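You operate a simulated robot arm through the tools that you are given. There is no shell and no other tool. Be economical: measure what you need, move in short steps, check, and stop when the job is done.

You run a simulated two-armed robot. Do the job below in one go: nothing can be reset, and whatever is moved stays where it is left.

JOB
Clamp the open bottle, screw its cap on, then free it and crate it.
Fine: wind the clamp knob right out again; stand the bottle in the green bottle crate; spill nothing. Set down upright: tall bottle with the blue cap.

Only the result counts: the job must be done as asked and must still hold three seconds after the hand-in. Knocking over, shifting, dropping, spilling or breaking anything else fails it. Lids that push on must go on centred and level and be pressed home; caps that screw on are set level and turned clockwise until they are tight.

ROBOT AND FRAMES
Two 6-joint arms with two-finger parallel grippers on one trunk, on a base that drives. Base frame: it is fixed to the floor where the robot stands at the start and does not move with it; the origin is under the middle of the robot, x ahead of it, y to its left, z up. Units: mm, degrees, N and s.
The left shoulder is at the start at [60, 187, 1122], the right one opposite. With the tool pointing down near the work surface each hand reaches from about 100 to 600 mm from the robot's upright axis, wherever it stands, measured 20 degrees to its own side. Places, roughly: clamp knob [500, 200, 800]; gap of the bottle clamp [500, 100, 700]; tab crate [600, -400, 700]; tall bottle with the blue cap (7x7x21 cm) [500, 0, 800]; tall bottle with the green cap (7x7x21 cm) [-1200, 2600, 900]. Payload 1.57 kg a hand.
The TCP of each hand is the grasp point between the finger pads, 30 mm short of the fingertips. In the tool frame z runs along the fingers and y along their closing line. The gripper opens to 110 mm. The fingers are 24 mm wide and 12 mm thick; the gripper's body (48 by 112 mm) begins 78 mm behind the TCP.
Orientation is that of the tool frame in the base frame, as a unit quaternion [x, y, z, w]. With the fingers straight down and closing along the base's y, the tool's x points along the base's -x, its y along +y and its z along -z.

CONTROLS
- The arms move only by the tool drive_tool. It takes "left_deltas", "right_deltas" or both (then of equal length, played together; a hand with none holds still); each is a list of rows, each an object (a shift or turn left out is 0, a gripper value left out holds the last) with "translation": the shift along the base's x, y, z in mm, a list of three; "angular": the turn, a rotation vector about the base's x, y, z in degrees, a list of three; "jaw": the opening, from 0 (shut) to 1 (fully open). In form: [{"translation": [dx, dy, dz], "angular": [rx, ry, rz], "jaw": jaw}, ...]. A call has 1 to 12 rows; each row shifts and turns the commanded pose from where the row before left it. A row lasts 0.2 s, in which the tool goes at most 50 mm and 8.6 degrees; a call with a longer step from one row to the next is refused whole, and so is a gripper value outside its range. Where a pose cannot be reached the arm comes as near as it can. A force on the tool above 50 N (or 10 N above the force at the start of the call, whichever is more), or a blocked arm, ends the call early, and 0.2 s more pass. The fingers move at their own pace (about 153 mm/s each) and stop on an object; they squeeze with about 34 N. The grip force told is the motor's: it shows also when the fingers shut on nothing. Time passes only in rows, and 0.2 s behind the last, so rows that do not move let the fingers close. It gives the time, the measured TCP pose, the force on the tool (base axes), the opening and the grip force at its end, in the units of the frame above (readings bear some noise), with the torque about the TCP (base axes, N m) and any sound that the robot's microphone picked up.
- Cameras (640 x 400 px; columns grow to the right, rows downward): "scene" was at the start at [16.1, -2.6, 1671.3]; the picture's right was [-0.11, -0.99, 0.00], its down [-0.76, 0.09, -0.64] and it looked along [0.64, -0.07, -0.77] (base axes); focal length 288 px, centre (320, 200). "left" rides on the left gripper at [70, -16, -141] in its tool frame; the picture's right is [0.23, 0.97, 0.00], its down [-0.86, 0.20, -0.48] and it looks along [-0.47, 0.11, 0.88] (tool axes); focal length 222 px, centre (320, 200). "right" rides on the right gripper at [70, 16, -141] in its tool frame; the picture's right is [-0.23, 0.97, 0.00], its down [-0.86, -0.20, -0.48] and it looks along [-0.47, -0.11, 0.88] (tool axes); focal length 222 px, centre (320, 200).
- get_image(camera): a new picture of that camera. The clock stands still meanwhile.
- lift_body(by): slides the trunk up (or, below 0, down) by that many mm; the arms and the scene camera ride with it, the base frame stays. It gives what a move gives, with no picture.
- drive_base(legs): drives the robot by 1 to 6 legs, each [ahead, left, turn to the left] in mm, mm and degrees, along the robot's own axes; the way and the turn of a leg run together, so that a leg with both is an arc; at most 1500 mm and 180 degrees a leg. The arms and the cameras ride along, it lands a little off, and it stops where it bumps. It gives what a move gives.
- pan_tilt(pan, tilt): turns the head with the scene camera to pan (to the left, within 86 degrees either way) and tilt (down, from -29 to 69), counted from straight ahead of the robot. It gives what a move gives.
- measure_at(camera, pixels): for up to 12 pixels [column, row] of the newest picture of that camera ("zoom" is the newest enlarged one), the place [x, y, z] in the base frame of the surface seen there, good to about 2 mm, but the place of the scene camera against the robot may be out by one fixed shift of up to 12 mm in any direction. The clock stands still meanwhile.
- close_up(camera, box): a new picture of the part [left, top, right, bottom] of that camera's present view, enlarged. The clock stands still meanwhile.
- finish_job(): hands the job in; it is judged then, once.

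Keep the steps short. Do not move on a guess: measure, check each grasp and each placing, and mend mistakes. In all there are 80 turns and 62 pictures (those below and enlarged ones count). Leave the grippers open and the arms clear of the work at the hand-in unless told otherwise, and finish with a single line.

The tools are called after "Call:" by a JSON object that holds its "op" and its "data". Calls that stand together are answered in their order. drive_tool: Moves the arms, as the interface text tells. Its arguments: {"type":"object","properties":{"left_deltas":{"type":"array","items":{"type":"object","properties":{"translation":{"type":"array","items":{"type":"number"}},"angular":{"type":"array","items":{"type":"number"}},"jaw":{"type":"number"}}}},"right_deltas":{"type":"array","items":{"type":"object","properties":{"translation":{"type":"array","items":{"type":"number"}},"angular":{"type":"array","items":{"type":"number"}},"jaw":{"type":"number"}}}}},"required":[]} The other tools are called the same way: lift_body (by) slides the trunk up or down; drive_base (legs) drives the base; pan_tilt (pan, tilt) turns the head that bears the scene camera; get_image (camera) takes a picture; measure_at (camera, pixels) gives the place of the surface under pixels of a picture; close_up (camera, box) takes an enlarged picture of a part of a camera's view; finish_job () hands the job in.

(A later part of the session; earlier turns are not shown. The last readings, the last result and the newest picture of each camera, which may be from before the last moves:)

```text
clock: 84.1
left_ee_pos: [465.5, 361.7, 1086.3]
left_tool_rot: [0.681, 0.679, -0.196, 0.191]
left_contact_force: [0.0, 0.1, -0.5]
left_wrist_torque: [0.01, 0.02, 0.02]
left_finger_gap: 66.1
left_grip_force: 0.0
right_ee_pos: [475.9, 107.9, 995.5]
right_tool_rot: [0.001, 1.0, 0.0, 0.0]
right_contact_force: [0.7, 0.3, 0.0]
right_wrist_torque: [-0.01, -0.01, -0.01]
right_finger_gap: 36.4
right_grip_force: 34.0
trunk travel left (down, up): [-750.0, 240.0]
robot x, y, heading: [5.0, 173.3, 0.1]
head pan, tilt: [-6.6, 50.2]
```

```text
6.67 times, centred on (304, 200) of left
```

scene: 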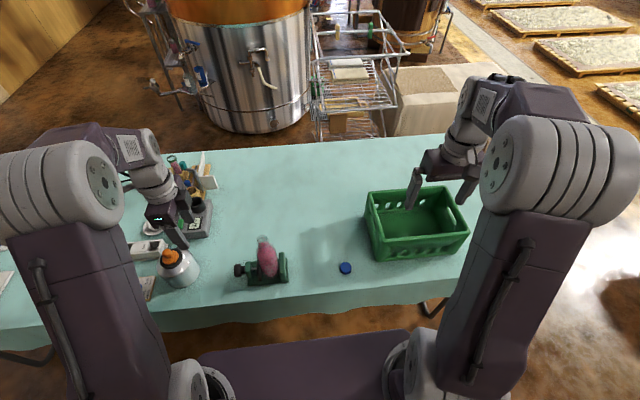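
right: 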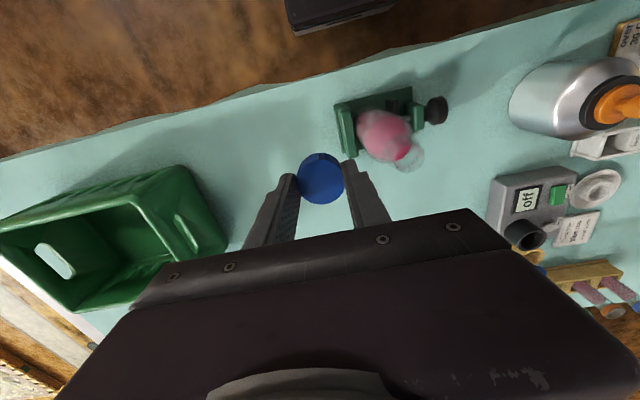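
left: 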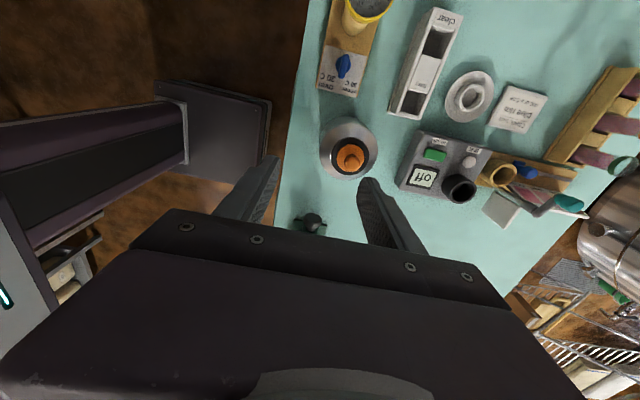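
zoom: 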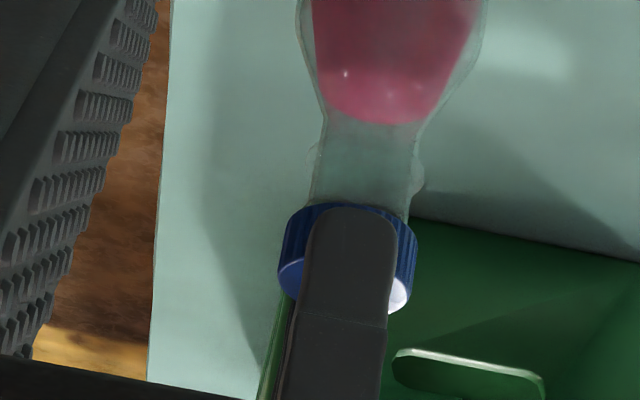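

Now aligned within about 1 mm. I'll nudge +0.7 in x and lower in 1 mm steps until contact.

Call:
{"op": "drive_tool", "data": {"right_deltas": [{"translation": [0.7, 0, -1]}, {"translation": [0, 0, -1]}, {"translation": [0, 0, -1]}, {"translation": [0, 0, 0]}]}}

Call:
{"op": "drive_tool", "data": {"right_deltas": [{"translation": [0, 0, -1]}, {"translation": [0, 0, -1]}, {"translation": [0, 0, 0]}]}}

Call:
{"op": "drive_tool", "data": {"right_deltas": [{"translation": [0, 0, -1]}, {"translation": [0, 0, -1]}, {"translation": [0, 0, 0]}]}}

```text
clock: 85.1
left_ee_pos: [465.8, 361.7, 1086.9]
left_tool_rot: [0.681, 0.679, -0.196, 0.192]
left_contact_force: [-0.1, 0.0, -0.2]
left_wrist_torque: [-0.03, 0.0, 0.02]
left_finger_gap: 66.2
left_grip_force: 0.1
right_ee_pos: [477.0, 106.2, 993.7]
right_tool_rot: [0.0, 1.0, 0.0, 0.0]
right_contact_force: [0.4, -0.2, 0.0]
right_wrist_torque: [0.03, 0.03, -0.01]
right_finger_gap: 36.4
right_grip_force: 33.9
trunk travel left (down, up): [-750.0, 240.0]
robot x, y, heading: [5.1, 172.0, 0.1]
head pan, tilt: [-6.6, 50.2]
```

```text
clock: 85.9
left_ee_pos: [465.9, 362.0, 1086.8]
left_tool_rot: [0.68, 0.68, -0.196, 0.192]
left_contact_force: [0.7, 0.3, 0.4]
left_wrist_torque: [0.0, -0.04, 0.01]
left_finger_gap: 65.9
left_grip_force: 0.0
right_ee_pos: [475.6, 106.5, 992.3]
right_tool_rot: [0.001, 1.0, 0.0, 0.0]
right_contact_force: [0.5, 0.4, 0.5]
right_wrist_torque: [0.0, 0.02, 0.0]
right_finger_gap: 36.5
right_grip_force: 34.2
trunk travel left (down, up): [-750.0, 240.0]
robot x, y, heading: [2.1, 171.1, -0.1]
head pan, tilt: [-6.6, 50.2]
```

```text
clock: 86.7
left_ee_pos: [465.0, 363.1, 1086.4]
left_tool_rot: [0.68, 0.68, -0.195, 0.192]
left_contact_force: [0.3, -0.9, 0.7]
left_wrist_torque: [0.02, -0.02, 0.01]
left_finger_gap: 65.9
left_grip_force: 0.0
right_ee_pos: [475.2, 107.6, 989.5]
right_tool_rot: [0.001, 1.0, 0.0, 0.0]
right_contact_force: [0.4, -0.3, 0.3]
right_wrist_torque: [-0.01, -0.02, 0.01]
right_finger_gap: 36.7
right_grip_force: 33.9
trunk travel left (down, up): [-750.0, 240.0]
robot x, y, heading: [6.1, 172.0, -0.1]
head pan, tilt: [-6.6, 50.2]
```

No contact yet at z 989.5; I'll continue lowering in small steps.

Call:
{"op": "drive_tool", "data": {"right_deltas": [{"translation": [0, 0, -1]}, {"translation": [0, 0, -1]}, {"translation": [0, 0, 0]}]}}

Call:
{"op": "drive_tool", "data": {"right_deltas": [{"translation": [0, 0, -1]}, {"translation": [0, 0, -1]}, {"translation": [0, 0, 0]}]}}

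Call:
{"op": "close_up", "data": {"camera": "left", "box": [256, 170, 352, 230]}}

```text
clock: 87.5
left_ee_pos: [465.6, 362.1, 1085.9]
left_tool_rot: [0.68, 0.68, -0.195, 0.193]
left_contact_force: [0.1, -0.8, 0.5]
left_wrist_torque: [0.01, -0.01, -0.02]
left_finger_gap: 66.4
left_grip_force: 0.0
right_ee_pos: [476.2, 108.0, 988.6]
right_tool_rot: [0.0, 1.0, 0.0, 0.0]
right_contact_force: [0.2, -0.7, 0.0]
right_wrist_torque: [-0.02, 0.01, -0.01]
right_finger_gap: 36.5
right_grip_force: 34.0
trunk travel left (down, up): [-750.0, 240.0]
robot x, y, heading: [2.5, 172.6, -0.1]
head pan, tilt: [-6.6, 50.2]
```

```text
clock: 88.3
left_ee_pos: [466.0, 361.6, 1086.1]
left_tool_rot: [0.681, 0.679, -0.195, 0.192]
left_contact_force: [-1.0, -0.3, -0.5]
left_wrist_torque: [0.01, -0.02, 0.03]
left_finger_gap: 66.2
left_grip_force: 0.0
right_ee_pos: [476.2, 106.7, 986.0]
right_tool_rot: [0.001, 1.0, 0.0, 0.001]
right_contact_force: [0.0, 0.2, 0.2]
right_wrist_torque: [-0.02, 0.0, 0.0]
right_finger_gap: 36.3
right_grip_force: 34.6
trunk travel left (down, up): [-750.0, 240.0]
robot x, y, heading: [-1.6, 171.9, -0.2]
head pan, tilt: [-6.6, 50.2]
```

```text
6.67 times, centred on (304, 200) of left
```

zoom: 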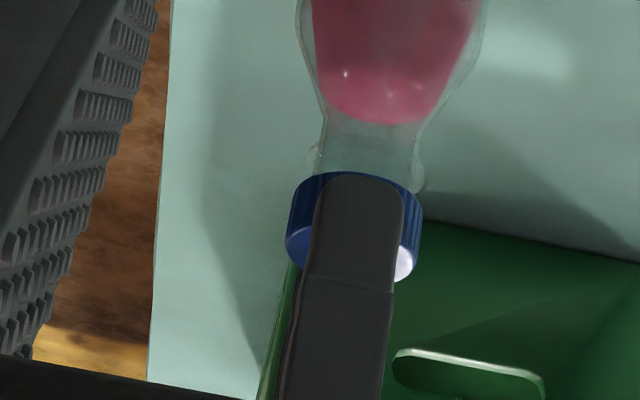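

The cap is centred and sliding over the neck, with no contact force yet. I'll continue down.

Call:
{"op": "drive_tool", "data": {"right_deltas": [{"translation": [0, 0, -1]}, {"translation": [0, 0, -1]}, {"translation": [0, 0, 0]}]}}

Call:
{"op": "drive_tool", "data": {"right_deltas": [{"translation": [0, 0, -1]}, {"translation": [0, 0, -1]}, {"translation": [0, 0, 0]}]}}

Call:
{"op": "drive_tool", "data": {"right_deltas": [{"translation": [0, 0, -1]}, {"translation": [0, 0, -1]}, {"translation": [0, 0, 0]}]}}

```text
clock: 89.1
left_ee_pos: [465.7, 361.6, 1086.7]
left_tool_rot: [0.681, 0.68, -0.195, 0.192]
left_contact_force: [0.5, -0.8, 0.5]
left_wrist_torque: [-0.02, 0.0, 0.03]
left_finger_gap: 65.7
left_grip_force: 0.1
right_ee_pos: [475.7, 106.3, 984.4]
right_tool_rot: [0.001, 1.0, 0.0, 0.0]
right_contact_force: [-0.6, -0.3, 0.3]
right_wrist_torque: [-0.01, -0.01, -0.01]
right_finger_gap: 36.5
right_grip_force: 33.5
trunk travel left (down, up): [-750.0, 240.0]
robot x, y, heading: [2.2, 172.2, -0.0]
head pan, tilt: [-6.6, 50.2]
```

```text
clock: 89.9
left_ee_pos: [466.1, 362.8, 1085.8]
left_tool_rot: [0.681, 0.679, -0.195, 0.192]
left_contact_force: [0.0, 0.8, 0.8]
left_wrist_torque: [-0.01, 0.03, 0.04]
left_finger_gap: 65.8
left_grip_force: 0.2
right_ee_pos: [475.7, 107.5, 981.8]
right_tool_rot: [0.001, 1.0, -0.001, 0.0]
right_contact_force: [0.1, 0.2, 0.0]
right_wrist_torque: [0.01, 0.0, -0.01]
right_finger_gap: 36.3
right_grip_force: 33.8
trunk travel left (down, up): [-750.0, 240.0]
robot x, y, heading: [-0.7, 172.8, -0.0]
head pan, tilt: [-6.6, 50.2]
```

```text
clock: 90.7
left_ee_pos: [465.8, 361.8, 1086.1]
left_tool_rot: [0.68, 0.68, -0.196, 0.192]
left_contact_force: [-0.1, 0.3, -0.3]
left_wrist_torque: [0.0, -0.02, -0.02]
left_finger_gap: 66.1
left_grip_force: 0.0
right_ee_pos: [475.3, 106.4, 979.4]
right_tool_rot: [0.001, 1.0, 0.0, -0.001]
right_contact_force: [0.2, -0.5, 0.8]
right_wrist_torque: [-0.13, -0.03, -0.02]
right_finger_gap: 36.3
right_grip_force: 34.0
trunk travel left (down, up): [-750.0, 240.0]
robot x, y, heading: [1.1, 172.2, -0.2]
head pan, tilt: [-6.6, 50.2]
```

First hint of contact (torque about x). One more millimetre, then I'll start turning clockwise.

Call:
{"op": "drive_tool", "data": {"right_deltas": [{"translation": [0, 0, -0.6]}, {"translation": [0, 0, -0.4]}, {"translation": [0, 0, 0]}]}}

Call:
{"op": "drive_tool", "data": {"right_deltas": [{"angular": [0, 0, -8]}, {"angular": [0, 0, -8]}, {"angular": [0, 0, -8]}, {"angular": [0, 0, -8]}, {"angular": [0, 0, -8]}]}}

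```text
clock: 91.5
left_ee_pos: [465.4, 360.9, 1086.6]
left_tool_rot: [0.68, 0.68, -0.195, 0.193]
left_contact_force: [1.0, -0.1, -0.3]
left_wrist_torque: [0.0, -0.03, 0.01]
left_finger_gap: 66.0
left_grip_force: 0.1
right_ee_pos: [476.6, 107.2, 980.4]
right_tool_rot: [0.001, 1.0, 0.001, 0.001]
right_contact_force: [0.4, -0.8, 8.7]
right_wrist_torque: [-0.1, 0.01, 0.0]
right_finger_gap: 36.4
right_grip_force: 33.8
trunk travel left (down, up): [-750.0, 240.0]
robot x, y, heading: [2.1, 171.1, -0.3]
head pan, tilt: [-6.6, 50.2]
```

```text
clock: 92.7
left_ee_pos: [464.4, 362.4, 1086.1]
left_tool_rot: [0.68, 0.68, -0.195, 0.193]
left_contact_force: [-0.1, -0.9, 0.2]
left_wrist_torque: [0.02, -0.01, 0.02]
left_finger_gap: 66.2
left_grip_force: 0.1
right_ee_pos: [475.6, 106.8, 980.6]
right_tool_rot: [0.344, 0.939, 0.0, 0.0]
right_contact_force: [0.7, 1.5, 9.2]
right_wrist_torque: [0.03, -0.04, 0.0]
right_finger_gap: 36.4
right_grip_force: 34.1
trunk travel left (down, up): [-750.0, 240.0]
robot x, y, heading: [-0.9, 170.2, -0.1]
head pan, tilt: [-6.6, 50.2]
```

Seated at 9 N with no lateral torque. I'll keep turning with a small downward feed.

Call:
{"op": "drive_tool", "data": {"right_deltas": [{"translation": [0, 0, -0.2], "angular": [0, 0, -8.5]}, {"translation": [0, 0, -0.2], "angular": [0, 0, -8.5]}, {"translation": [0, 0, -0.2], "angular": [0, 0, -8.5]}, {"translation": [0, 0, -0.2], "angular": [0, 0, -8.5]}, {"translation": [0, 0, -0.2], "angular": [0, 0, -8.5]}, {"translation": [0, 0, -0.2], "angular": [0, 0, -8.5]}, {"translation": [0, 0, -0.2], "angular": [0, 0, -8.5]}, {"translation": [0, 0, -0.2], "angular": [0, 0, -8.5]}]}}

```text
clock: 94.5
left_ee_pos: [464.1, 363.1, 1086.2]
left_tool_rot: [0.68, 0.68, -0.195, 0.193]
left_contact_force: [-0.2, -0.2, 0.0]
left_wrist_torque: [0.0, -0.04, 0.01]
left_finger_gap: 66.0
left_grip_force: 0.0
right_ee_pos: [474.9, 108.5, 977.8]
right_tool_rot: [0.81, 0.586, 0.001, 0.001]
right_contact_force: [0.8, 1.4, 11.5]
right_wrist_torque: [0.1, -0.08, -0.01]
right_finger_gap: 36.4
right_grip_force: 33.9
trunk travel left (down, up): [-750.0, 240.0]
robot x, y, heading: [2.0, 171.9, -0.1]
head pan, tilt: [-6.6, 50.2]
```

It's threading: z dropped ~2 mm with steady force. Continuing.

Call:
{"op": "drive_tool", "data": {"right_deltas": [{"translation": [0, 0, -0.2], "angular": [0, 0, -8.5]}, {"translation": [0, 0, -0.2], "angular": [0, 0, -8.5]}, {"translation": [0, 0, -0.2], "angular": [0, 0, -8.5]}, {"translation": [0, 0, -0.2], "angular": [0, 0, -8.5]}, {"translation": [0, 0, -0.2], "angular": [0, 0, -8.5]}, {"translation": [0, 0, -0.2], "angular": [0, 0, -8.5]}]}}

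```text
clock: 95.9
left_ee_pos: [463.8, 366.5, 1087.1]
left_tool_rot: [0.68, 0.679, -0.196, 0.194]
left_contact_force: [0.3, -0.3, -0.3]
left_wrist_torque: [-0.03, -0.03, -0.02]
left_finger_gap: 65.7
left_grip_force: 0.0
right_ee_pos: [476.2, 100.4, 977.6]
right_tool_rot: [0.983, 0.185, 0.001, -0.005]
right_contact_force: [-0.9, 11.6, 16.5]
right_wrist_torque: [0.87, -0.18, -0.04]
right_finger_gap: 36.4
right_grip_force: 33.4
right hand out of reach, approached as far as the arm can: row 6
trunk travel left (down, up): [-750.0, 240.0]
robot x, y, heading: [0.6, 171.1, -0.1]
head pan, tilt: [-6.6, 50.2]
```

The wrist reached its limit (~-158°) and the last row pushed the hand 7 mm sideways. I'll ease back in y, release, rise and wind the wrist back.

Call:
{"op": "drive_tool", "data": {"right_deltas": [{"translation": [0, 3, 0.5]}, {"translation": [0, 3, 0.5]}, {"translation": [0, 0, 0], "jaw": 0.4}, {"jaw": 0.55}, {"jaw": 0.55}, {"translation": [0, 0, 15]}, {"translation": [0, 0, 20]}, {"translation": [0, 0, 0], "angular": [0, 0, 8.5]}, {"translation": [0, 0, 0], "angular": [0, 0, 8.5]}, {"translation": [0, 0, 0], "angular": [0, 0, 8.5]}, {"translation": [0, 0, 0], "angular": [0, 0, 8.5]}, {"translation": [0, 0, 0], "angular": [0, 0, 8.5]}]}}

Call:
{"op": "drive_tool", "data": {"right_deltas": [{"angular": [0, 0, 8.5]}, {"angular": [0, 0, 8.5]}, {"angular": [0, 0, 8.5]}, {"angular": [0, 0, 8.5]}, {"angular": [0, 0, 8.5]}, {"angular": [0, 0, 8.5]}, {"angular": [0, 0, 8.5]}, {"angular": [0, 0, 8.5]}, {"angular": [0, 0, 8.5]}, {"angular": [0, 0, 8.5]}, {"angular": [0, 0, 8.5]}, {"angular": [0, 0, 8.5]}]}}

Call:
{"op": "close_up", "data": {"camera": "right", "box": [220, 100, 420, 225]}}

```text
clock: 98.5
left_ee_pos: [465.7, 361.3, 1087.3]
left_tool_rot: [0.681, 0.679, -0.196, 0.192]
left_contact_force: [-0.4, -0.3, 0.9]
left_wrist_torque: [-0.01, 0.04, -0.02]
left_finger_gap: 66.2
left_grip_force: 0.0
right_ee_pos: [480.8, 90.9, 1011.8]
right_tool_rot: [0.85, 0.527, -0.001, 0.0]
right_contact_force: [0.2, 0.5, -1.2]
right_wrist_torque: [0.0, 0.0, -0.02]
right_finger_gap: 60.6
right_grip_force: 0.1
right hand out of reach, approached as far as the arm can: row 1, 2, 6
trunk travel left (down, up): [-750.0, 240.0]
robot x, y, heading: [1.4, 171.9, -0.4]
head pan, tilt: [-6.6, 50.2]
```

```text
clock: 101.1
left_ee_pos: [464.7, 361.0, 1086.7]
left_tool_rot: [0.681, 0.679, -0.196, 0.191]
left_contact_force: [0.0, -0.2, -0.9]
left_wrist_torque: [0.02, 0.02, 0.01]
left_finger_gap: 65.9
left_grip_force: 0.2
right_ee_pos: [479.7, 91.5, 1010.6]
right_tool_rot: [0.126, 0.992, 0.0, 0.0]
right_contact_force: [0.7, -0.1, -0.3]
right_wrist_torque: [0.04, 0.0, -0.01]
right_finger_gap: 60.4
right_grip_force: 0.0
trunk travel left (down, up): [-750.0, 240.0]
robot x, y, heading: [3.1, 169.7, -0.2]
head pan, tilt: [-6.6, 50.2]
```

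```text
3.20 times, centred on (320, 162) of right
```

zoom: 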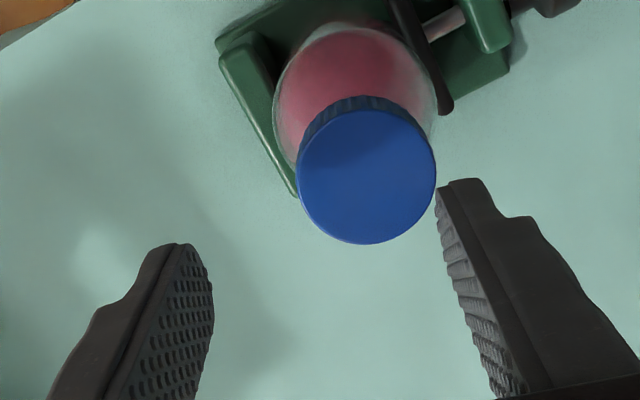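

The cap sits on the neck, centred. The hand is offset after the wrist limit, so I'll measure the cap's centre and tilt before re-gripping.

Call:
{"op": "measure_at", "data": {"camera": "zoom", "pixels": [[367, 177], [310, 177], [424, 177], [367, 120], [367, 235], [330, 140], [405, 215]]}}

```text
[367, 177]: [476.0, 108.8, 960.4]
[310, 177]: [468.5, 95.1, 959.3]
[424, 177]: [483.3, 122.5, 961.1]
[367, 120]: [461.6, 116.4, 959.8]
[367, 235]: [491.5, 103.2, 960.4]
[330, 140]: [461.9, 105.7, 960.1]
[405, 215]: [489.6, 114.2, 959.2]
```

Cap centre is (476,109), top at z 960 and level. I'll centre the hand over it and wind the wrist on to about +88°.

Call:
{"op": "drive_tool", "data": {"right_deltas": [{"translation": [-1.8, 9, 0], "angular": [0, 0, 8.5]}, {"translation": [-1.9, 8.5, 0], "angular": [0, 0, 8.5]}, {"angular": [0, 0, 8.5]}, {"angular": [0, 0, 8.5]}, {"angular": [0, 0, 8.5]}, {"angular": [0, 0, 8.5]}, {"angular": [0, 0, 8.5]}, {"angular": [0, 0, 8.5]}, {"angular": [0, 0, 8.5]}, {"angular": [0, 0, 8.5]}, {"angular": [0, 0, 8.5]}, {"angular": [0, 0, 8.5]}]}}

```text
clock: 103.7
left_ee_pos: [465.2, 361.6, 1085.7]
left_tool_rot: [0.681, 0.68, -0.195, 0.192]
left_contact_force: [-0.9, 0.4, 0.1]
left_wrist_torque: [0.02, 0.03, 0.02]
left_finger_gap: 65.9
left_grip_force: 0.1
right_ee_pos: [476.0, 110.5, 1010.8]
right_tool_rot: [-0.692, 0.722, 0.001, 0.001]
right_contact_force: [0.4, 0.1, -0.4]
right_wrist_torque: [0.0, 0.01, 0.0]
right_finger_gap: 60.6
right_grip_force: 0.1
trunk travel left (down, up): [-750.0, 240.0]
robot x, y, heading: [2.3, 173.9, -0.2]
head pan, tilt: [-6.6, 50.2]
```

Call:
{"op": "drive_tool", "data": {"right_deltas": [{"translation": [0, -1, -15]}, {"translation": [0, 0, -12]}, {"translation": [0, 0, -6.5]}, {"jaw": 0.45}, {"jaw": 0.38}, {"jaw": 0.34}, {"jaw": 0.2}, {"jaw": 0}, {"jaw": 0}]}}

Call:
{"op": "drive_tool", "data": {"right_deltas": [{"translation": [0, 0, -0.1], "angular": [0, 0, -8.5]}, {"translation": [0, 0, -0.1], "angular": [0, 0, -8.5]}, {"translation": [0, 0, -0.1], "angular": [0, 0, -8.5]}, {"translation": [0, 0, -0.1], "angular": [0, 0, -8.5]}, {"translation": [0, 0, -0.1], "angular": [0, 0, -8.5]}, {"translation": [0, 0, -0.1], "angular": [0, 0, -8.5]}, {"translation": [0, 0, -0.1], "angular": [0, 0, -8.5]}, {"translation": [0, 0, -0.1], "angular": [0, 0, -8.5]}, {"translation": [0, 0, -0.1], "angular": [0, 0, -8.5]}, {"translation": [0, 0, -0.1], "angular": [0, 0, -8.5]}]}}

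```text
clock: 105.7
left_ee_pos: [464.9, 362.5, 1085.1]
left_tool_rot: [0.68, 0.68, -0.195, 0.193]
left_contact_force: [0.7, 1.0, 0.2]
left_wrist_torque: [0.01, -0.01, 0.01]
left_finger_gap: 66.0
left_grip_force: 0.1
right_ee_pos: [475.5, 109.6, 976.9]
right_tool_rot: [-0.691, 0.723, 0.0, 0.001]
right_contact_force: [0.7, 0.2, 0.9]
right_wrist_torque: [0.01, -0.04, -0.02]
right_finger_gap: 36.6
right_grip_force: 34.0
trunk travel left (down, up): [-750.0, 240.0]
robot x, y, heading: [0.9, 169.5, -0.2]
head pan, tilt: [-6.6, 50.2]
```

```text
clock: 107.9
left_ee_pos: [466.3, 362.2, 1087.4]
left_tool_rot: [0.681, 0.68, -0.195, 0.192]
left_contact_force: [0.9, 0.2, 0.0]
left_wrist_torque: [-0.02, 0.01, 0.02]
left_finger_gap: 65.8
left_grip_force: 0.0
right_ee_pos: [476.2, 108.5, 976.2]
right_tool_rot: [-0.02, 1.0, 0.001, 0.0]
right_contact_force: [-1.6, 0.2, 0.3]
right_wrist_torque: [-0.01, 0.26, -0.01]
right_finger_gap: 36.6
right_grip_force: 34.1
trunk travel left (down, up): [-750.0, 240.0]
robot x, y, heading: [-1.1, 170.9, -0.2]
head pan, tilt: [-6.6, 50.2]
```

Still turning freely with near-zero axial force. Continuing to about -125°.

Call:
{"op": "drive_tool", "data": {"right_deltas": [{"translation": [0, 0, -0.15], "angular": [0, 0, -8.5]}, {"translation": [0, 0, -0.15], "angular": [0, 0, -8.5]}, {"translation": [0, 0, -0.15], "angular": [0, 0, -8.5]}, {"translation": [0, 0, -0.15], "angular": [0, 0, -8.5]}, {"translation": [0, 0, -0.15], "angular": [0, 0, -8.5]}, {"translation": [0, 0, -0.15], "angular": [0, 0, -8.5]}, {"translation": [0, 0, -0.15], "angular": [0, 0, -8.5]}]}}

Call:
{"op": "drive_tool", "data": {"right_deltas": [{"translation": [0, 0, -0.15], "angular": [0, 0, -8.5]}, {"translation": [0, 0, -0.15], "angular": [0, 0, -8.5]}, {"translation": [0, 0, -0.15], "angular": [0, 0, -8.5]}, {"translation": [0, 0, -0.15], "angular": [0, 0, -8.5]}, {"translation": [0, 0, -0.15], "angular": [0, 0, -8.5]}, {"translation": [0, 0, -0.15], "angular": [0, 0, -8.5]}, {"translation": [0, 0, -0.15], "angular": [0, 0, -8.5]}, {"translation": [0, 0, -0.15], "angular": [0, 0, -8.5]}]}}

```text
clock: 109.5
left_ee_pos: [463.8, 361.9, 1087.3]
left_tool_rot: [0.681, 0.679, -0.196, 0.193]
left_contact_force: [-0.2, -0.3, 1.1]
left_wrist_torque: [0.0, -0.01, 0.02]
left_finger_gap: 65.8
left_grip_force: 0.2
right_ee_pos: [475.5, 107.5, 975.6]
right_tool_rot: [0.48, 0.877, 0.0, 0.001]
right_contact_force: [-0.6, -0.4, 1.8]
right_wrist_torque: [-0.19, 0.08, 0.1]
right_finger_gap: 36.8
right_grip_force: 33.8
trunk travel left (down, up): [-750.0, 240.0]
robot x, y, heading: [6.6, 170.4, -0.2]
head pan, tilt: [-6.6, 50.2]
```

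```text
clock: 111.3
left_ee_pos: [463.7, 361.6, 1087.7]
left_tool_rot: [0.681, 0.679, -0.195, 0.192]
left_contact_force: [-0.4, 0.2, 0.1]
left_wrist_torque: [-0.02, 0.02, 0.0]
left_finger_gap: 66.0
left_grip_force: 0.1
right_ee_pos: [475.6, 108.3, 975.4]
right_tool_rot: [0.888, 0.461, 0.001, -0.001]
right_contact_force: [-3.3, -1.6, 7.6]
right_wrist_torque: [-0.47, 0.45, 0.19]
right_finger_gap: 36.4
right_grip_force: 33.8
trunk travel left (down, up): [-750.0, 240.0]
robot x, y, heading: [1.4, 169.1, 0.1]
head pan, tilt: [-6.6, 50.2]
```

Torque about z is rising (0.19), so it is coming up tight. Two more small turns before the wrist limit.

Call:
{"op": "drive_tool", "data": {"right_deltas": [{"angular": [0, 0, -7]}, {"angular": [0, 0, -7]}, {"angular": [0, 0, 0]}]}}

```text
clock: 112.1
left_ee_pos: [464.3, 363.0, 1087.5]
left_tool_rot: [0.681, 0.679, -0.196, 0.193]
left_contact_force: [0.7, 0.0, 0.1]
left_wrist_torque: [0.01, 0.01, 0.0]
left_finger_gap: 65.9
left_grip_force: 0.1
right_ee_pos: [474.6, 109.2, 975.8]
right_tool_rot: [0.937, 0.349, 0.001, 0.0]
right_contact_force: [-2.9, -0.8, 9.9]
right_wrist_torque: [-0.27, 0.4, 0.16]
right_finger_gap: 36.5
right_grip_force: 33.9
trunk travel left (down, up): [-750.0, 240.0]
robot x, y, heading: [2.4, 173.8, -0.2]
head pan, tilt: [-6.6, 50.2]
```

I'll take another bite: release, rise, wind back to about +90° and re-grip.

Call:
{"op": "drive_tool", "data": {"right_deltas": [{"jaw": 0.4}, {"jaw": 0.55}, {"jaw": 0.55}, {"translation": [0, 0, 15]}, {"translation": [0, 0, 20]}, {"angular": [0, 0, 8.5]}, {"angular": [0, 0, 8.5]}, {"angular": [0, 0, 8.5]}, {"angular": [0, 0, 8.5]}, {"angular": [0, 0, 8.5]}, {"angular": [0, 0, 8.5]}, {"angular": [0, 0, 8.5]}]}}

Call:
{"op": "drive_tool", "data": {"right_deltas": [{"angular": [0, 0, 8.5]}, {"angular": [0, 0, 8.5]}, {"angular": [0, 0, 8.5]}, {"angular": [0, 0, 8.5]}, {"angular": [0, 0, 8.5]}, {"angular": [0, 0, 8.5]}, {"angular": [0, 0, 8.5]}, {"angular": [0, 0, 8.5]}, {"angular": [0, 0, 8.5]}, {"angular": [0, 0, 8.5]}, {"angular": [0, 0, 8.5]}, {"angular": [0, 0, 8.5]}]}}

Call:
{"op": "drive_tool", "data": {"right_deltas": [{"angular": [0, 0, 8.5]}, {"angular": [0, 0, 8.5]}, {"angular": [0, 0, 8.5]}, {"angular": [0, 0, 8.5]}, {"angular": [0, 0, 8.5]}, {"angular": [0, 0, 8.5]}, {"angular": [0, 0, 8.5]}, {"translation": [0, 0, 0]}]}}

```text
clock: 114.7
left_ee_pos: [465.7, 361.4, 1085.9]
left_tool_rot: [0.68, 0.68, -0.195, 0.193]
left_contact_force: [0.5, 0.4, 0.0]
left_wrist_torque: [-0.01, 0.0, -0.01]
left_finger_gap: 65.9
left_grip_force: 0.0
right_ee_pos: [476.0, 108.4, 1010.0]
right_tool_rot: [0.638, 0.77, 0.0, 0.001]
right_contact_force: [-0.6, 0.4, 0.2]
right_wrist_torque: [0.0, -0.01, 0.03]
right_finger_gap: 60.6
right_grip_force: 0.1
trunk travel left (down, up): [-750.0, 240.0]
robot x, y, heading: [2.3, 170.8, -0.1]
head pan, tilt: [-6.6, 50.2]
```

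```text
clock: 117.3
left_ee_pos: [465.7, 361.4, 1085.1]
left_tool_rot: [0.681, 0.679, -0.195, 0.192]
left_contact_force: [-0.3, -1.0, -0.4]
left_wrist_torque: [-0.01, 0.01, 0.0]
left_finger_gap: 65.8
left_grip_force: 0.1
right_ee_pos: [475.7, 108.3, 1010.5]
right_tool_rot: [-0.196, 0.981, 0.0, 0.001]
right_contact_force: [-0.6, 0.4, 0.4]
right_wrist_torque: [-0.01, 0.0, -0.03]
right_finger_gap: 60.6
right_grip_force: 0.0
trunk travel left (down, up): [-750.0, 240.0]
robot x, y, heading: [5.8, 172.1, -0.1]
head pan, tilt: [-6.6, 50.2]
```

```text
clock: 119.1
left_ee_pos: [465.3, 362.0, 1085.3]
left_tool_rot: [0.681, 0.679, -0.195, 0.192]
left_contact_force: [0.5, 0.2, -0.1]
left_wrist_torque: [-0.01, -0.03, 0.0]
left_finger_gap: 66.0
left_grip_force: 0.0
right_ee_pos: [476.3, 108.8, 1009.5]
right_tool_rot: [-0.656, 0.755, 0.0, 0.0]
right_contact_force: [-0.5, 0.5, -0.1]
right_wrist_torque: [0.01, -0.01, 0.0]
right_finger_gap: 60.5
right_grip_force: 0.0
trunk travel left (down, up): [-750.0, 240.0]
robot x, y, heading: [2.3, 171.9, -0.0]
head pan, tilt: [-6.6, 50.2]
```

Now I'll lower 34 mm, grip and turn again, watching the torque.

Call:
{"op": "drive_tool", "data": {"right_deltas": [{"translation": [0, 0, -15]}, {"translation": [0, 0, -12]}, {"translation": [0, 0, -7]}, {"jaw": 0.45}, {"jaw": 0.38}, {"jaw": 0.34}, {"jaw": 0.2}, {"jaw": 0}, {"jaw": 0}]}}

Call:
{"op": "drive_tool", "data": {"right_deltas": [{"angular": [0, 0, -8.5]}, {"angular": [0, 0, -8.5]}, {"angular": [0, 0, -8.5]}, {"angular": [0, 0, -8.5]}, {"angular": [0, 0, -8.5]}, {"angular": [0, 0, -8.5]}]}}

Call:
{"op": "drive_tool", "data": {"right_deltas": [{"translation": [0, 0, -0.1], "angular": [0, 0, -8.5]}, {"translation": [0, 0, -0.1], "angular": [0, 0, -8.5]}, {"translation": [0, 0, -0.1], "angular": [0, 0, -8.5]}, {"translation": [0, 0, -0.1], "angular": [0, 0, -8.5]}, {"translation": [0, 0, -0.1], "angular": [0, 0, -8.5]}, {"translation": [0, 0, -0.1], "angular": [0, 0, -8.5]}]}}

```text
clock: 121.1
left_ee_pos: [465.5, 361.4, 1086.0]
left_tool_rot: [0.681, 0.679, -0.196, 0.192]
left_contact_force: [0.7, 0.1, -0.3]
left_wrist_torque: [-0.01, 0.01, 0.0]
left_finger_gap: 65.8
left_grip_force: 0.1
right_ee_pos: [475.0, 107.9, 977.2]
right_tool_rot: [-0.655, 0.756, 0.0, 0.001]
right_contact_force: [-0.5, 0.4, 0.6]
right_wrist_torque: [0.01, 0.02, -0.03]
right_finger_gap: 36.7
right_grip_force: 34.1
trunk travel left (down, up): [-750.0, 240.0]
robot x, y, heading: [-0.4, 171.5, -0.2]
head pan, tilt: [-6.6, 50.2]
```

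```text
clock: 122.5
left_ee_pos: [465.3, 361.7, 1087.3]
left_tool_rot: [0.68, 0.68, -0.195, 0.192]
left_contact_force: [0.2, -1.0, 0.2]
left_wrist_torque: [-0.03, 0.03, -0.01]
left_finger_gap: 65.9
left_grip_force: 0.2
right_ee_pos: [476.0, 107.9, 977.1]
right_tool_rot: [-0.265, 0.964, 0.0, -0.001]
right_contact_force: [-2.5, -2.7, -0.7]
right_wrist_torque: [-0.49, 0.4, 0.12]
right_finger_gap: 36.6
right_grip_force: 33.5
trunk travel left (down, up): [-750.0, 240.0]
robot x, y, heading: [6.4, 169.5, -0.0]
head pan, tilt: [-6.6, 50.2]
```

```text
clock: 123.9
left_ee_pos: [463.9, 361.1, 1087.3]
left_tool_rot: [0.681, 0.679, -0.196, 0.192]
left_contact_force: [0.4, -0.6, 0.6]
left_wrist_torque: [0.02, 0.0, 0.02]
left_finger_gap: 66.0
left_grip_force: 0.0
right_ee_pos: [474.7, 107.4, 975.2]
right_tool_rot: [0.175, 0.985, 0.0, 0.0]
right_contact_force: [-1.6, -1.5, 4.1]
right_wrist_torque: [-0.2, 0.19, 0.12]
right_finger_gap: 36.7
right_grip_force: 33.8
trunk travel left (down, up): [-750.0, 240.0]
robot x, y, heading: [-0.1, 168.3, -0.4]
head pan, tilt: [-6.6, 50.2]
```

Torque is steady at 0.12; I'll keep turning.

Call:
{"op": "drive_tool", "data": {"right_deltas": [{"translation": [0, 0, -0.1], "angular": [0, 0, -8.5]}, {"translation": [0, 0, -0.1], "angular": [0, 0, -8.5]}, {"translation": [0, 0, -0.1], "angular": [0, 0, -8.5]}, {"translation": [0, 0, -0.1], "angular": [0, 0, -8.5]}, {"translation": [0, 0, -0.1], "angular": [0, 0, -8.5]}, {"translation": [0, 0, -0.1], "angular": [0, 0, -8.5]}]}}

Call:
{"op": "drive_tool", "data": {"right_deltas": [{"translation": [0, 0, -0.1], "angular": [0, 0, -8.5]}, {"translation": [0, 0, -0.1], "angular": [0, 0, -8.5]}, {"translation": [0, 0, -0.1], "angular": [0, 0, -8.5]}, {"translation": [0, 0, -0.1], "angular": [0, 0, -8.5]}, {"translation": [0, 0, -0.1], "angular": [0, 0, -8.5]}, {"translation": [0, 0, -0.1], "angular": [0, 0, -8.5]}]}}

Call:
{"op": "close_up", "data": {"camera": "left", "box": [256, 150, 352, 210]}}

```text
clock: 125.3
left_ee_pos: [464.2, 362.8, 1086.5]
left_tool_rot: [0.681, 0.679, -0.195, 0.193]
left_contact_force: [-0.7, -0.4, -0.4]
left_wrist_torque: [-0.01, 0.01, 0.01]
left_finger_gap: 65.7
left_grip_force: 0.1
right_ee_pos: [475.0, 108.7, 975.3]
right_tool_rot: [0.582, 0.813, 0.0, 0.001]
right_contact_force: [-1.8, -2.1, 10.7]
right_wrist_torque: [-0.47, 0.19, 0.17]
right_finger_gap: 36.5
right_grip_force: 34.6
trunk travel left (down, up): [-750.0, 240.0]
robot x, y, heading: [1.0, 173.1, 0.2]
head pan, tilt: [-6.6, 50.2]
```

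```text
clock: 126.7
left_ee_pos: [463.0, 360.7, 1088.2]
left_tool_rot: [0.681, 0.679, -0.196, 0.193]
left_contact_force: [0.0, -0.1, 0.2]
left_wrist_torque: [-0.03, 0.01, 0.02]
left_finger_gap: 65.8
left_grip_force: 0.0
right_ee_pos: [472.9, 109.2, 975.2]
right_tool_rot: [0.876, 0.483, 0.001, 0.0]
right_contact_force: [-4.2, -1.7, 15.0]
right_wrist_torque: [-0.38, 0.38, 0.29]
right_finger_gap: 36.6
right_grip_force: 34.1
trunk travel left (down, up): [-750.0, 240.0]
robot x, y, heading: [3.2, 169.2, -0.2]
head pan, tilt: [-6.6, 50.2]
```

```text
6.67 times, centred on (304, 180) of left
```

zoom: 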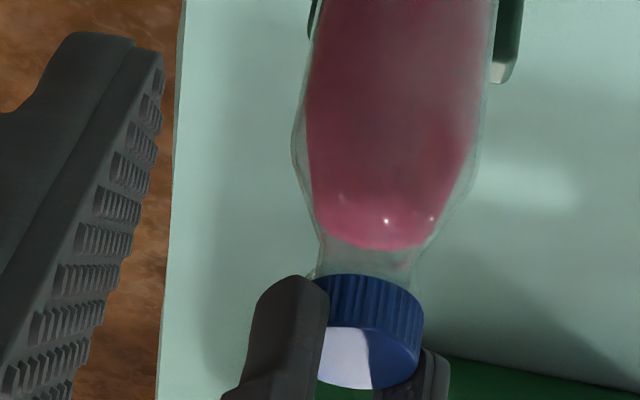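

The cap no longer descends (feed just builds axial force) and the torque has risen from zero to 0.3, so it's bottomed and tight. I'll give one final firm turn, then release, rise, and start winding the wrist straight.

Call:
{"op": "drive_tool", "data": {"right_deltas": [{"angular": [0, 0, -8]}, {"angular": [0, 0, -8]}, {"angular": [0, 0, 0]}]}}

Call:
{"op": "drive_tool", "data": {"right_deltas": [{"jaw": 0.4}, {"jaw": 0.6}, {"jaw": 0.6}, {"translation": [0, 0, 15]}, {"translation": [0, 0, 25]}, {"translation": [0, 0, 40]}, {"translation": [0, 0, 40], "angular": [0, 0, 8.5]}, {"translation": [0, 0, 30], "angular": [0, 0, 8.5]}, {"angular": [0, 0, 8.5]}, {"angular": [0, 0, 8.5]}, {"angular": [0, 0, 8.5]}, {"angular": [0, 0, 8.5]}]}}

Call:
{"op": "drive_tool", "data": {"right_deltas": [{"angular": [0, 0, 8.5]}, {"angular": [0, 0, 8.5]}, {"angular": [0, 0, 8.5]}, {"angular": [0, 0, 8.5]}, {"angular": [0, 0, 8.5]}, {"angular": [0, 0, 8.5]}, {"angular": [0, 0, 8.5]}, {"angular": [0, 0, 8.5]}, {"angular": [0, 0, 8.5]}, {"angular": [0, 0, 8.5]}, {"translation": [0, 0, 0]}], "left_deltas": [{"angular": [8, 0, 0]}, {"angular": [8, 0, 0]}, {"angular": [8, 0, 0]}, {"angular": [8, 0, 0]}, {"translation": [0, 0, 0]}, {"translation": [0, 0, 0]}, {"translation": [0, 0, 0]}, {"translation": [0, 0, 0]}, {"translation": [0, 0, 0]}, {"translation": [0, 0, 0]}, {"translation": [0, 0, 0]}]}}

```text
clock: 127.5
left_ee_pos: [463.8, 362.2, 1087.4]
left_tool_rot: [0.681, 0.679, -0.194, 0.193]
left_contact_force: [0.5, 0.3, -0.1]
left_wrist_torque: [-0.01, -0.02, -0.01]
left_finger_gap: 66.2
left_grip_force: 0.1
right_ee_pos: [474.7, 108.4, 975.9]
right_tool_rot: [0.934, 0.357, 0.001, 0.0]
right_contact_force: [-3.6, -1.2, 16.0]
right_wrist_torque: [-0.19, 0.42, 0.21]
right_finger_gap: 36.5
right_grip_force: 33.3
trunk travel left (down, up): [-750.0, 240.0]
robot x, y, heading: [4.8, 171.8, -0.2]
head pan, tilt: [-6.6, 50.2]
```

```text
clock: 130.1
left_ee_pos: [465.4, 361.5, 1086.5]
left_tool_rot: [0.681, 0.679, -0.196, 0.191]
left_contact_force: [0.4, -0.1, -0.2]
left_wrist_torque: [0.01, 0.0, 0.0]
left_finger_gap: 66.1
left_grip_force: 0.0
right_ee_pos: [475.1, 109.2, 1124.5]
right_tool_rot: [0.688, 0.726, 0.0, 0.0]
right_contact_force: [0.0, -0.8, -0.1]
right_wrist_torque: [-0.01, 0.01, -0.02]
right_finger_gap: 66.4
right_grip_force: 0.0
trunk travel left (down, up): [-750.0, 240.0]
robot x, y, heading: [3.3, 169.1, -0.1]
head pan, tilt: [-6.6, 50.2]
```

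```text
clock: 132.5
left_ee_pos: [465.9, 362.1, 1086.8]
left_tool_rot: [0.707, 0.707, 0.0, -0.003]
left_contact_force: [-0.5, 0.7, 0.1]
left_wrist_torque: [0.02, -0.02, -0.01]
left_finger_gap: 65.9
left_grip_force: 0.1
right_ee_pos: [476.0, 108.2, 1124.6]
right_tool_rot: [0.017, 1.0, 0.001, 0.001]
right_contact_force: [-0.4, -0.2, 0.1]
right_wrist_torque: [0.0, 0.04, 0.01]
right_finger_gap: 66.2
right_grip_force: 0.0
trunk travel left (down, up): [-750.0, 240.0]
robot x, y, heading: [3.1, 175.8, -0.2]
head pan, tilt: [-6.6, 50.2]
```

Both hands are clear and level. I'll drive back 170 mm right, then measure the bottle, cap and clamp with one picture.

Call:
{"op": "drive_base", "data": {"legs": [[0, -171, 0]]}}

Call:
{"op": "close_up", "data": {"camera": "scene", "box": [200, 200, 344, 290]}}

Call:
{"op": "measure_at", "data": {"camera": "zoom", "pixels": [[300, 100], [270, 320]]}}

```text
clock: 134.0
left_ee_pos: [465.8, 193.0, 1085.9]
left_tool_rot: [0.707, 0.707, -0.001, -0.002]
left_contact_force: [0.3, 0.6, -0.1]
left_wrist_torque: [-0.01, -0.02, -0.01]
left_finger_gap: 66.2
left_grip_force: 0.0
right_ee_pos: [475.4, -60.0, 1124.0]
right_tool_rot: [0.018, 1.0, -0.001, 0.0]
right_contact_force: [0.3, -0.1, 0.3]
right_wrist_torque: [-0.01, 0.02, 0.02]
right_finger_gap: 66.0
right_grip_force: 0.1
trunk travel left (down, up): [-750.0, 240.0]
robot x, y, heading: [-2.3, -1.1, -0.1]
head pan, tilt: [-6.6, 50.2]
```

```text
4.44 times, centred on (272, 245) of scene
```

zoom: 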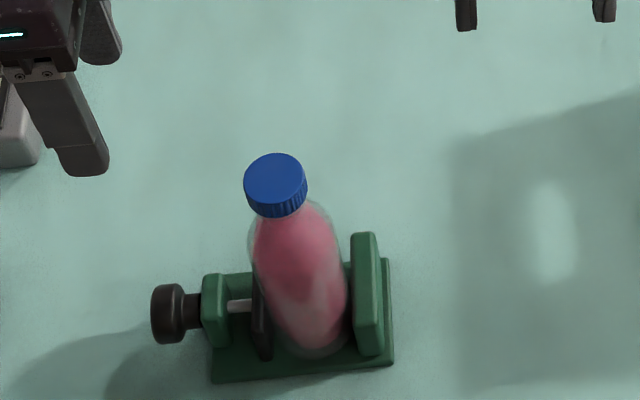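

```text
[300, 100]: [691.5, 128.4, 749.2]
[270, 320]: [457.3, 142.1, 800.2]
```

The cap is on level and the bottle is upright. Now the left hand goes to the knob at -34° tilt for the unwinding strokes.

Call:
{"op": "drive_tool", "data": {"left_deltas": [{"translation": [-7, 8, -40]}, {"translation": [-7, 8, -40]}, {"translation": [-7, 8, -40]}, {"translation": [0, 0, -40]}, {"translation": [0, 0, -20], "angular": [0, -8.6, 0]}, {"translation": [0, 0, -20], "angular": [0, -8.6, 0]}, {"translation": [0, 0, -20], "angular": [0, -8.6, 0]}, {"translation": [0, 0, -15], "angular": [0, -8.6, 0]}, {"translation": [0, 0, 0]}]}}

```text
clock: 136.0
left_ee_pos: [445.2, 215.0, 850.9]
left_tool_rot: [0.676, 0.676, 0.209, 0.206]
left_contact_force: [0.3, -0.5, -0.8]
left_wrist_torque: [-0.03, -0.04, -0.03]
left_finger_gap: 65.9
left_grip_force: 0.0
right_ee_pos: [475.0, -61.3, 1125.4]
right_tool_rot: [0.018, 1.0, 0.0, 0.0]
right_contact_force: [0.4, 0.5, 0.5]
right_wrist_torque: [-0.02, 0.0, 0.01]
right_finger_gap: 65.7
right_grip_force: 0.0
trunk travel left (down, up): [-750.0, 240.0]
robot x, y, heading: [2.2, 0.4, -0.4]
head pan, tilt: [-6.6, 50.2]
```

Call:
{"op": "drive_tool", "data": {"left_deltas": [{"translation": [-0.5, 3, -27]}, {"translation": [7.5, 0, -11]}, {"translation": [7.5, 0, -11]}, {"translation": [7.5, 0, -11]}, {"jaw": 0.48}, {"jaw": 0.42}, {"jaw": 0.35}, {"jaw": 0.1}, {"jaw": 0}, {"jaw": 0}]}}

Call:
{"op": "drive_tool", "data": {"left_deltas": [{"translation": [2.92, 0, 1.7], "angular": [0, 8.6, 0]}, {"translation": [3.14, 0, 1.23], "angular": [0, 8.6, 0]}, {"translation": [3.29, 0, 0.76], "angular": [0, 8.6, 0]}, {"translation": [3.36, 0, 0.25], "angular": [0, 8.6, 0]}, {"translation": [3.36, 0, -0.25], "angular": [0, 8.6, 0]}]}}

```text
clock: 138.2
left_ee_pos: [468.3, 219.0, 793.2]
left_tool_rot: [0.675, 0.676, 0.21, 0.207]
left_contact_force: [10.7, 0.7, 13.8]
left_wrist_torque: [-0.44, -0.34, -0.07]
left_finger_gap: 43.0
left_grip_force: 45.0
right_ee_pos: [475.3, -62.9, 1122.6]
right_tool_rot: [0.018, 1.0, 0.0, 0.0]
right_contact_force: [-0.3, 1.0, 0.5]
right_wrist_torque: [0.02, -0.01, -0.02]
right_finger_gap: 66.0
right_grip_force: 0.0
trunk travel left (down, up): [-750.0, 240.0]
robot x, y, heading: [2.5, -1.2, -0.2]
head pan, tilt: [-6.6, 50.2]
```

```text
clock: 139.4
left_ee_pos: [482.1, 218.8, 795.7]
left_tool_rot: [0.705, 0.706, -0.052, -0.055]
left_contact_force: [5.5, 7.4, 16.5]
left_wrist_torque: [0.26, -0.06, 0.53]
left_finger_gap: 42.9
left_grip_force: 44.9
right_ee_pos: [474.8, -62.1, 1125.3]
right_tool_rot: [0.018, 1.0, 0.0, 0.0]
right_contact_force: [-1.6, 0.0, 0.1]
right_wrist_torque: [-0.03, 0.02, 0.0]
right_finger_gap: 66.0
right_grip_force: 0.1
trunk travel left (down, up): [-750.0, 240.0]
robot x, y, heading: [-0.5, 2.5, -0.2]
head pan, tilt: [-6.6, 50.2]
```

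That unwound one stroke cleanly. Now open, withdraw, swing back clear and re-approach.

Call:
{"op": "drive_tool", "data": {"left_deltas": [{"jaw": 0.6}, {"translation": [1, 0, 6]}, {"translation": [2.5, 0, 16.5]}, {"translation": [2.5, 0, 17]}, {"translation": [-9.3, 0, 0.7], "angular": [0, -8.6, 0]}, {"translation": [-9.3, 0, -0.7], "angular": [0, -8.6, 0]}, {"translation": [-9.2, 0, -2.1], "angular": [0, -8.6, 0]}, {"translation": [-8.7, 0, -3.4], "angular": [0, -8.6, 0]}, {"translation": [-8.1, 0, -4.7], "angular": [0, -8.6, 0]}, {"translation": [0, 0, 0]}]}}

```text
clock: 141.6
left_ee_pos: [442.2, 217.2, 825.1]
left_tool_rot: [0.675, 0.677, 0.208, 0.205]
left_contact_force: [0.3, 0.7, 0.1]
left_wrist_torque: [0.01, 0.01, -0.04]
left_finger_gap: 66.2
left_grip_force: 0.1
right_ee_pos: [475.1, -63.6, 1124.7]
right_tool_rot: [0.018, 1.0, 0.0, 0.0]
right_contact_force: [-0.2, 0.8, -0.9]
right_wrist_torque: [-0.01, -0.02, 0.01]
right_finger_gap: 66.1
right_grip_force: 0.0
trunk travel left (down, up): [-750.0, 240.0]
robot x, y, heading: [1.0, 4.6, -0.2]
head pan, tilt: [-6.6, 50.2]
```

No glitch. Next stroke and return.

Call:
{"op": "drive_tool", "data": {"left_deltas": [{"translation": [8.5, 1, -11]}, {"translation": [8.5, 0, -11]}, {"translation": [7.6, 0, -11]}, {"jaw": 0.48}, {"jaw": 0.42}, {"jaw": 0.35}, {"jaw": 0.1}, {"jaw": 0}, {"jaw": 0}]}}

Call:
{"op": "drive_tool", "data": {"left_deltas": [{"translation": [2.92, 0, 1.7], "angular": [0, 8.6, 0]}, {"translation": [3.14, 0, 1.23], "angular": [0, 8.6, 0]}, {"translation": [3.29, 0, 0.76], "angular": [0, 8.6, 0]}, {"translation": [3.36, 0, 0.25], "angular": [0, 8.6, 0]}, {"translation": [3.36, 0, -0.25], "angular": [0, 8.6, 0]}]}}

Call:
{"op": "drive_tool", "data": {"left_deltas": [{"jaw": 0.6}, {"translation": [1, 0, 6]}, {"translation": [2.5, 0, 16.5]}, {"translation": [2.5, 0, 17]}, {"translation": [-9.3, 0, 0.7], "angular": [0, -8.6, 0]}, {"translation": [-9.3, 0, -0.7], "angular": [0, -8.6, 0]}, {"translation": [-9.2, 0, -2.1], "angular": [0, -8.6, 0]}, {"translation": [-8.7, 0, -3.4], "angular": [0, -8.6, 0]}, {"translation": [-8.1, 0, -4.7], "angular": [0, -8.6, 0]}, {"translation": [0, 0, 0]}]}}

```text
clock: 143.6
left_ee_pos: [469.3, 219.1, 792.1]
left_tool_rot: [0.675, 0.677, 0.209, 0.207]
left_contact_force: [3.3, 0.2, 3.0]
left_wrist_torque: [-0.39, -0.09, 0.24]
left_finger_gap: 43.4
left_grip_force: 44.6
right_ee_pos: [474.8, -63.0, 1124.5]
right_tool_rot: [0.018, 1.0, -0.001, 0.0]
right_contact_force: [-0.5, -0.2, 0.0]
right_wrist_torque: [-0.01, 0.01, -0.01]
right_finger_gap: 66.0
right_grip_force: 0.0
trunk travel left (down, up): [-750.0, 240.0]
robot x, y, heading: [2.1, 2.1, -0.2]
head pan, tilt: [-6.6, 50.2]
```

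```text
clock: 144.8
left_ee_pos: [481.9, 219.9, 795.2]
left_tool_rot: [0.704, 0.706, -0.055, -0.058]
left_contact_force: [-7.8, -3.2, -2.8]
left_wrist_torque: [0.34, 0.13, 0.61]
left_finger_gap: 43.3
left_grip_force: 45.0
right_ee_pos: [474.6, -62.4, 1123.8]
right_tool_rot: [0.018, 1.0, -0.001, -0.001]
right_contact_force: [0.9, -0.1, 0.2]
right_wrist_torque: [-0.01, 0.01, -0.01]
right_finger_gap: 65.9
right_grip_force: 0.1
trunk travel left (down, up): [-750.0, 240.0]
robot x, y, heading: [4.8, 3.0, -0.3]
head pan, tilt: [-6.6, 50.2]
```

```text
clock: 147.0
left_ee_pos: [444.8, 218.5, 825.4]
left_tool_rot: [0.676, 0.677, 0.208, 0.206]
left_contact_force: [0.0, 0.6, -0.1]
left_wrist_torque: [-0.02, -0.01, 0.01]
left_finger_gap: 66.1
left_grip_force: 0.0
right_ee_pos: [475.9, -61.9, 1125.0]
right_tool_rot: [0.018, 1.0, 0.0, 0.0]
right_contact_force: [0.1, 0.3, 0.1]
right_wrist_torque: [-0.01, -0.04, -0.02]
right_finger_gap: 65.9
right_grip_force: 0.0
trunk travel left (down, up): [-750.0, 240.0]
robot x, y, heading: [0.7, 0.2, 0.2]
head pan, tilt: [-6.6, 50.2]
```

The cycle repeats well, so I'll run two more cycles.

Call:
{"op": "drive_tool", "data": {"left_deltas": [{"translation": [7.6, 0, -11]}, {"translation": [7.6, 0, -11]}, {"translation": [7.6, 0, -11]}, {"jaw": 0.48}, {"jaw": 0.42}, {"jaw": 0.35}, {"jaw": 0.1}, {"jaw": 0}, {"jaw": 0}]}}

Call:
{"op": "drive_tool", "data": {"left_deltas": [{"translation": [2.92, 0, 1.7], "angular": [0, 8.6, 0]}, {"translation": [3.14, 0, 1.23], "angular": [0, 8.6, 0]}, {"translation": [3.29, 0, 0.76], "angular": [0, 8.6, 0]}, {"translation": [3.36, 0, 0.25], "angular": [0, 8.6, 0]}, {"translation": [3.36, 0, -0.25], "angular": [0, 8.6, 0]}]}}

Call:
{"op": "drive_tool", "data": {"left_deltas": [{"jaw": 0.6}, {"translation": [1, 0, 6]}, {"translation": [2.5, 0, 16.5]}, {"translation": [2.5, 0, 17]}, {"translation": [-9.3, 0, 0.7], "angular": [0, -8.6, 0]}, {"translation": [-9.3, 0, -0.7], "angular": [0, -8.6, 0]}, {"translation": [-9.2, 0, -2.1], "angular": [0, -8.6, 0]}, {"translation": [-8.7, 0, -3.4], "angular": [0, -8.6, 0]}, {"translation": [-8.1, 0, -4.7], "angular": [0, -8.6, 0]}, {"translation": [0, 0, 0]}]}}

Call:
{"op": "close_up", "data": {"camera": "scene", "box": [200, 210, 328, 290]}}

```text
clock: 149.0
left_ee_pos: [468.5, 218.7, 791.6]
left_tool_rot: [0.676, 0.676, 0.209, 0.206]
left_contact_force: [2.1, 0.1, -0.1]
left_wrist_torque: [-0.39, -0.03, 0.29]
left_finger_gap: 43.4
left_grip_force: 44.6
right_ee_pos: [475.6, -63.0, 1124.7]
right_tool_rot: [0.018, 1.0, 0.001, 0.0]
right_contact_force: [0.1, 0.0, 0.3]
right_wrist_torque: [-0.02, -0.03, 0.01]
right_finger_gap: 65.9
right_grip_force: 0.1
trunk travel left (down, up): [-750.0, 240.0]
robot x, y, heading: [2.7, 3.4, -0.2]
head pan, tilt: [-6.6, 50.2]
```

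```text
clock: 150.2
left_ee_pos: [481.3, 218.2, 795.6]
left_tool_rot: [0.704, 0.705, -0.056, -0.058]
left_contact_force: [-7.5, -2.3, -3.1]
left_wrist_torque: [0.29, 0.14, 0.69]
left_finger_gap: 43.8
left_grip_force: 45.1
right_ee_pos: [475.5, -62.6, 1124.2]
right_tool_rot: [0.018, 1.0, 0.0, 0.0]
right_contact_force: [0.3, 0.0, 0.0]
right_wrist_torque: [-0.02, 0.01, -0.01]
right_finger_gap: 65.9
right_grip_force: 0.1
trunk travel left (down, up): [-750.0, 240.0]
robot x, y, heading: [1.5, -1.8, 0.2]
head pan, tilt: [-6.6, 50.2]
```

```text
clock: 152.4
left_ee_pos: [445.8, 217.8, 826.2]
left_tool_rot: [0.675, 0.677, 0.209, 0.206]
left_contact_force: [-1.1, -0.3, -0.3]
left_wrist_torque: [0.02, 0.0, 0.0]
left_finger_gap: 65.7
left_grip_force: 0.0
right_ee_pos: [474.8, -61.8, 1123.5]
right_tool_rot: [0.018, 1.0, 0.0, 0.0]
right_contact_force: [0.6, -0.6, -0.6]
right_wrist_torque: [0.0, 0.01, 0.03]
right_finger_gap: 66.2
right_grip_force: 0.1
trunk travel left (down, up): [-750.0, 240.0]
robot x, y, heading: [-1.5, -2.7, -0.4]
head pan, tilt: [-6.6, 50.2]
```

```text
5.00 times, centred on (264, 250) of scene
```

zoom: 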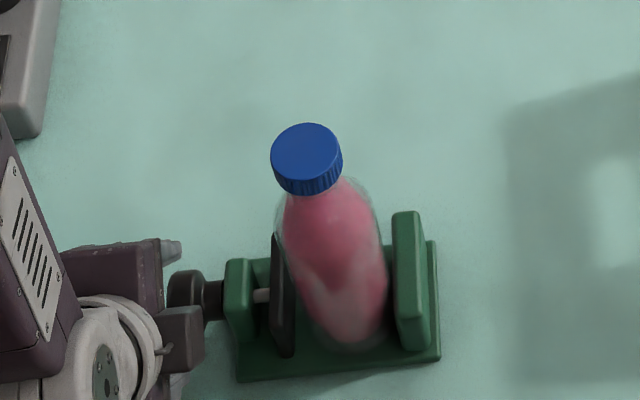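

The jaw is backing off (bolt 33→16 px over three strokes), so about three more are needed. The bottle stands undisturbed.

Call:
{"op": "drive_tool", "data": {"left_deltas": [{"translation": [7.6, 0, -11.3]}, {"translation": [7.6, 0, -11.3]}, {"translation": [7.6, 0, -11.3]}, {"jaw": 0.48}, {"jaw": 0.42}, {"jaw": 0.35}, {"jaw": 0.1}, {"jaw": 0}, {"jaw": 0}]}}

Call:
{"op": "drive_tool", "data": {"left_deltas": [{"translation": [2.92, 0, 1.7], "angular": [0, 8.6, 0]}, {"translation": [3.14, 0, 1.23], "angular": [0, 8.6, 0]}, {"translation": [3.29, 0, 0.76], "angular": [0, 8.6, 0]}, {"translation": [3.36, 0, 0.25], "angular": [0, 8.6, 0]}, {"translation": [3.36, 0, -0.25], "angular": [0, 8.6, 0]}]}}

Call:
{"op": "drive_tool", "data": {"left_deltas": [{"jaw": 0.6}, {"translation": [1, 0, 6]}, {"translation": [2.5, 0, 16.5]}, {"translation": [2.5, 0, 17]}, {"translation": [-9.3, 0, 0.7], "angular": [0, -8.6, 0]}, {"translation": [-9.3, 0, -0.7], "angular": [0, -8.6, 0]}, {"translation": [-9.2, 0, -2.1], "angular": [0, -8.6, 0]}, {"translation": [-8.7, 0, -3.4], "angular": [0, -8.6, 0]}, {"translation": [-8.1, 0, -4.7], "angular": [0, -8.6, 0]}, {"translation": [0, 0, 0]}]}}

```text
clock: 154.4
left_ee_pos: [468.8, 219.3, 792.8]
left_tool_rot: [0.676, 0.676, 0.209, 0.205]
left_contact_force: [2.1, -0.4, 0.6]
left_wrist_torque: [-0.09, -0.03, 0.01]
left_finger_gap: 42.9
left_grip_force: 45.0
right_ee_pos: [475.8, -63.0, 1123.5]
right_tool_rot: [0.019, 1.0, -0.001, 0.0]
right_contact_force: [0.9, 0.4, 0.0]
right_wrist_torque: [0.01, 0.0, 0.0]
right_finger_gap: 65.6
right_grip_force: 0.1
trunk travel left (down, up): [-750.0, 240.0]
robot x, y, heading: [2.0, 2.0, -0.3]
head pan, tilt: [-6.6, 50.2]
```

```text
clock: 155.6
left_ee_pos: [482.4, 220.8, 795.1]
left_tool_rot: [0.704, 0.705, -0.055, -0.057]
left_contact_force: [-7.7, 5.2, 7.3]
left_wrist_torque: [0.56, 0.25, 0.49]
left_finger_gap: 42.3
left_grip_force: 44.5
right_ee_pos: [473.5, -61.4, 1125.2]
right_tool_rot: [0.018, 1.0, 0.001, 0.002]
right_contact_force: [0.0, -1.1, 0.3]
right_wrist_torque: [0.01, 0.0, 0.02]
right_finger_gap: 65.9
right_grip_force: 0.1
trunk travel left (down, up): [-750.0, 240.0]
robot x, y, heading: [3.7, 1.6, -0.3]
head pan, tilt: [-6.6, 50.2]
```

```text
clock: 157.8
left_ee_pos: [444.3, 219.9, 825.4]
left_tool_rot: [0.675, 0.677, 0.209, 0.206]
left_contact_force: [-0.2, -0.7, -0.5]
left_wrist_torque: [0.01, -0.03, 0.0]
left_finger_gap: 66.0
left_grip_force: 0.1
right_ee_pos: [475.2, -63.0, 1124.6]
right_tool_rot: [0.019, 1.0, 0.0, 0.0]
right_contact_force: [0.3, 0.3, -0.1]
right_wrist_torque: [-0.04, 0.02, 0.01]
right_finger_gap: 66.3
right_grip_force: 0.0
trunk travel left (down, up): [-750.0, 240.0]
robot x, y, heading: [1.5, 0.6, 0.0]
head pan, tilt: [-6.6, 50.2]
```

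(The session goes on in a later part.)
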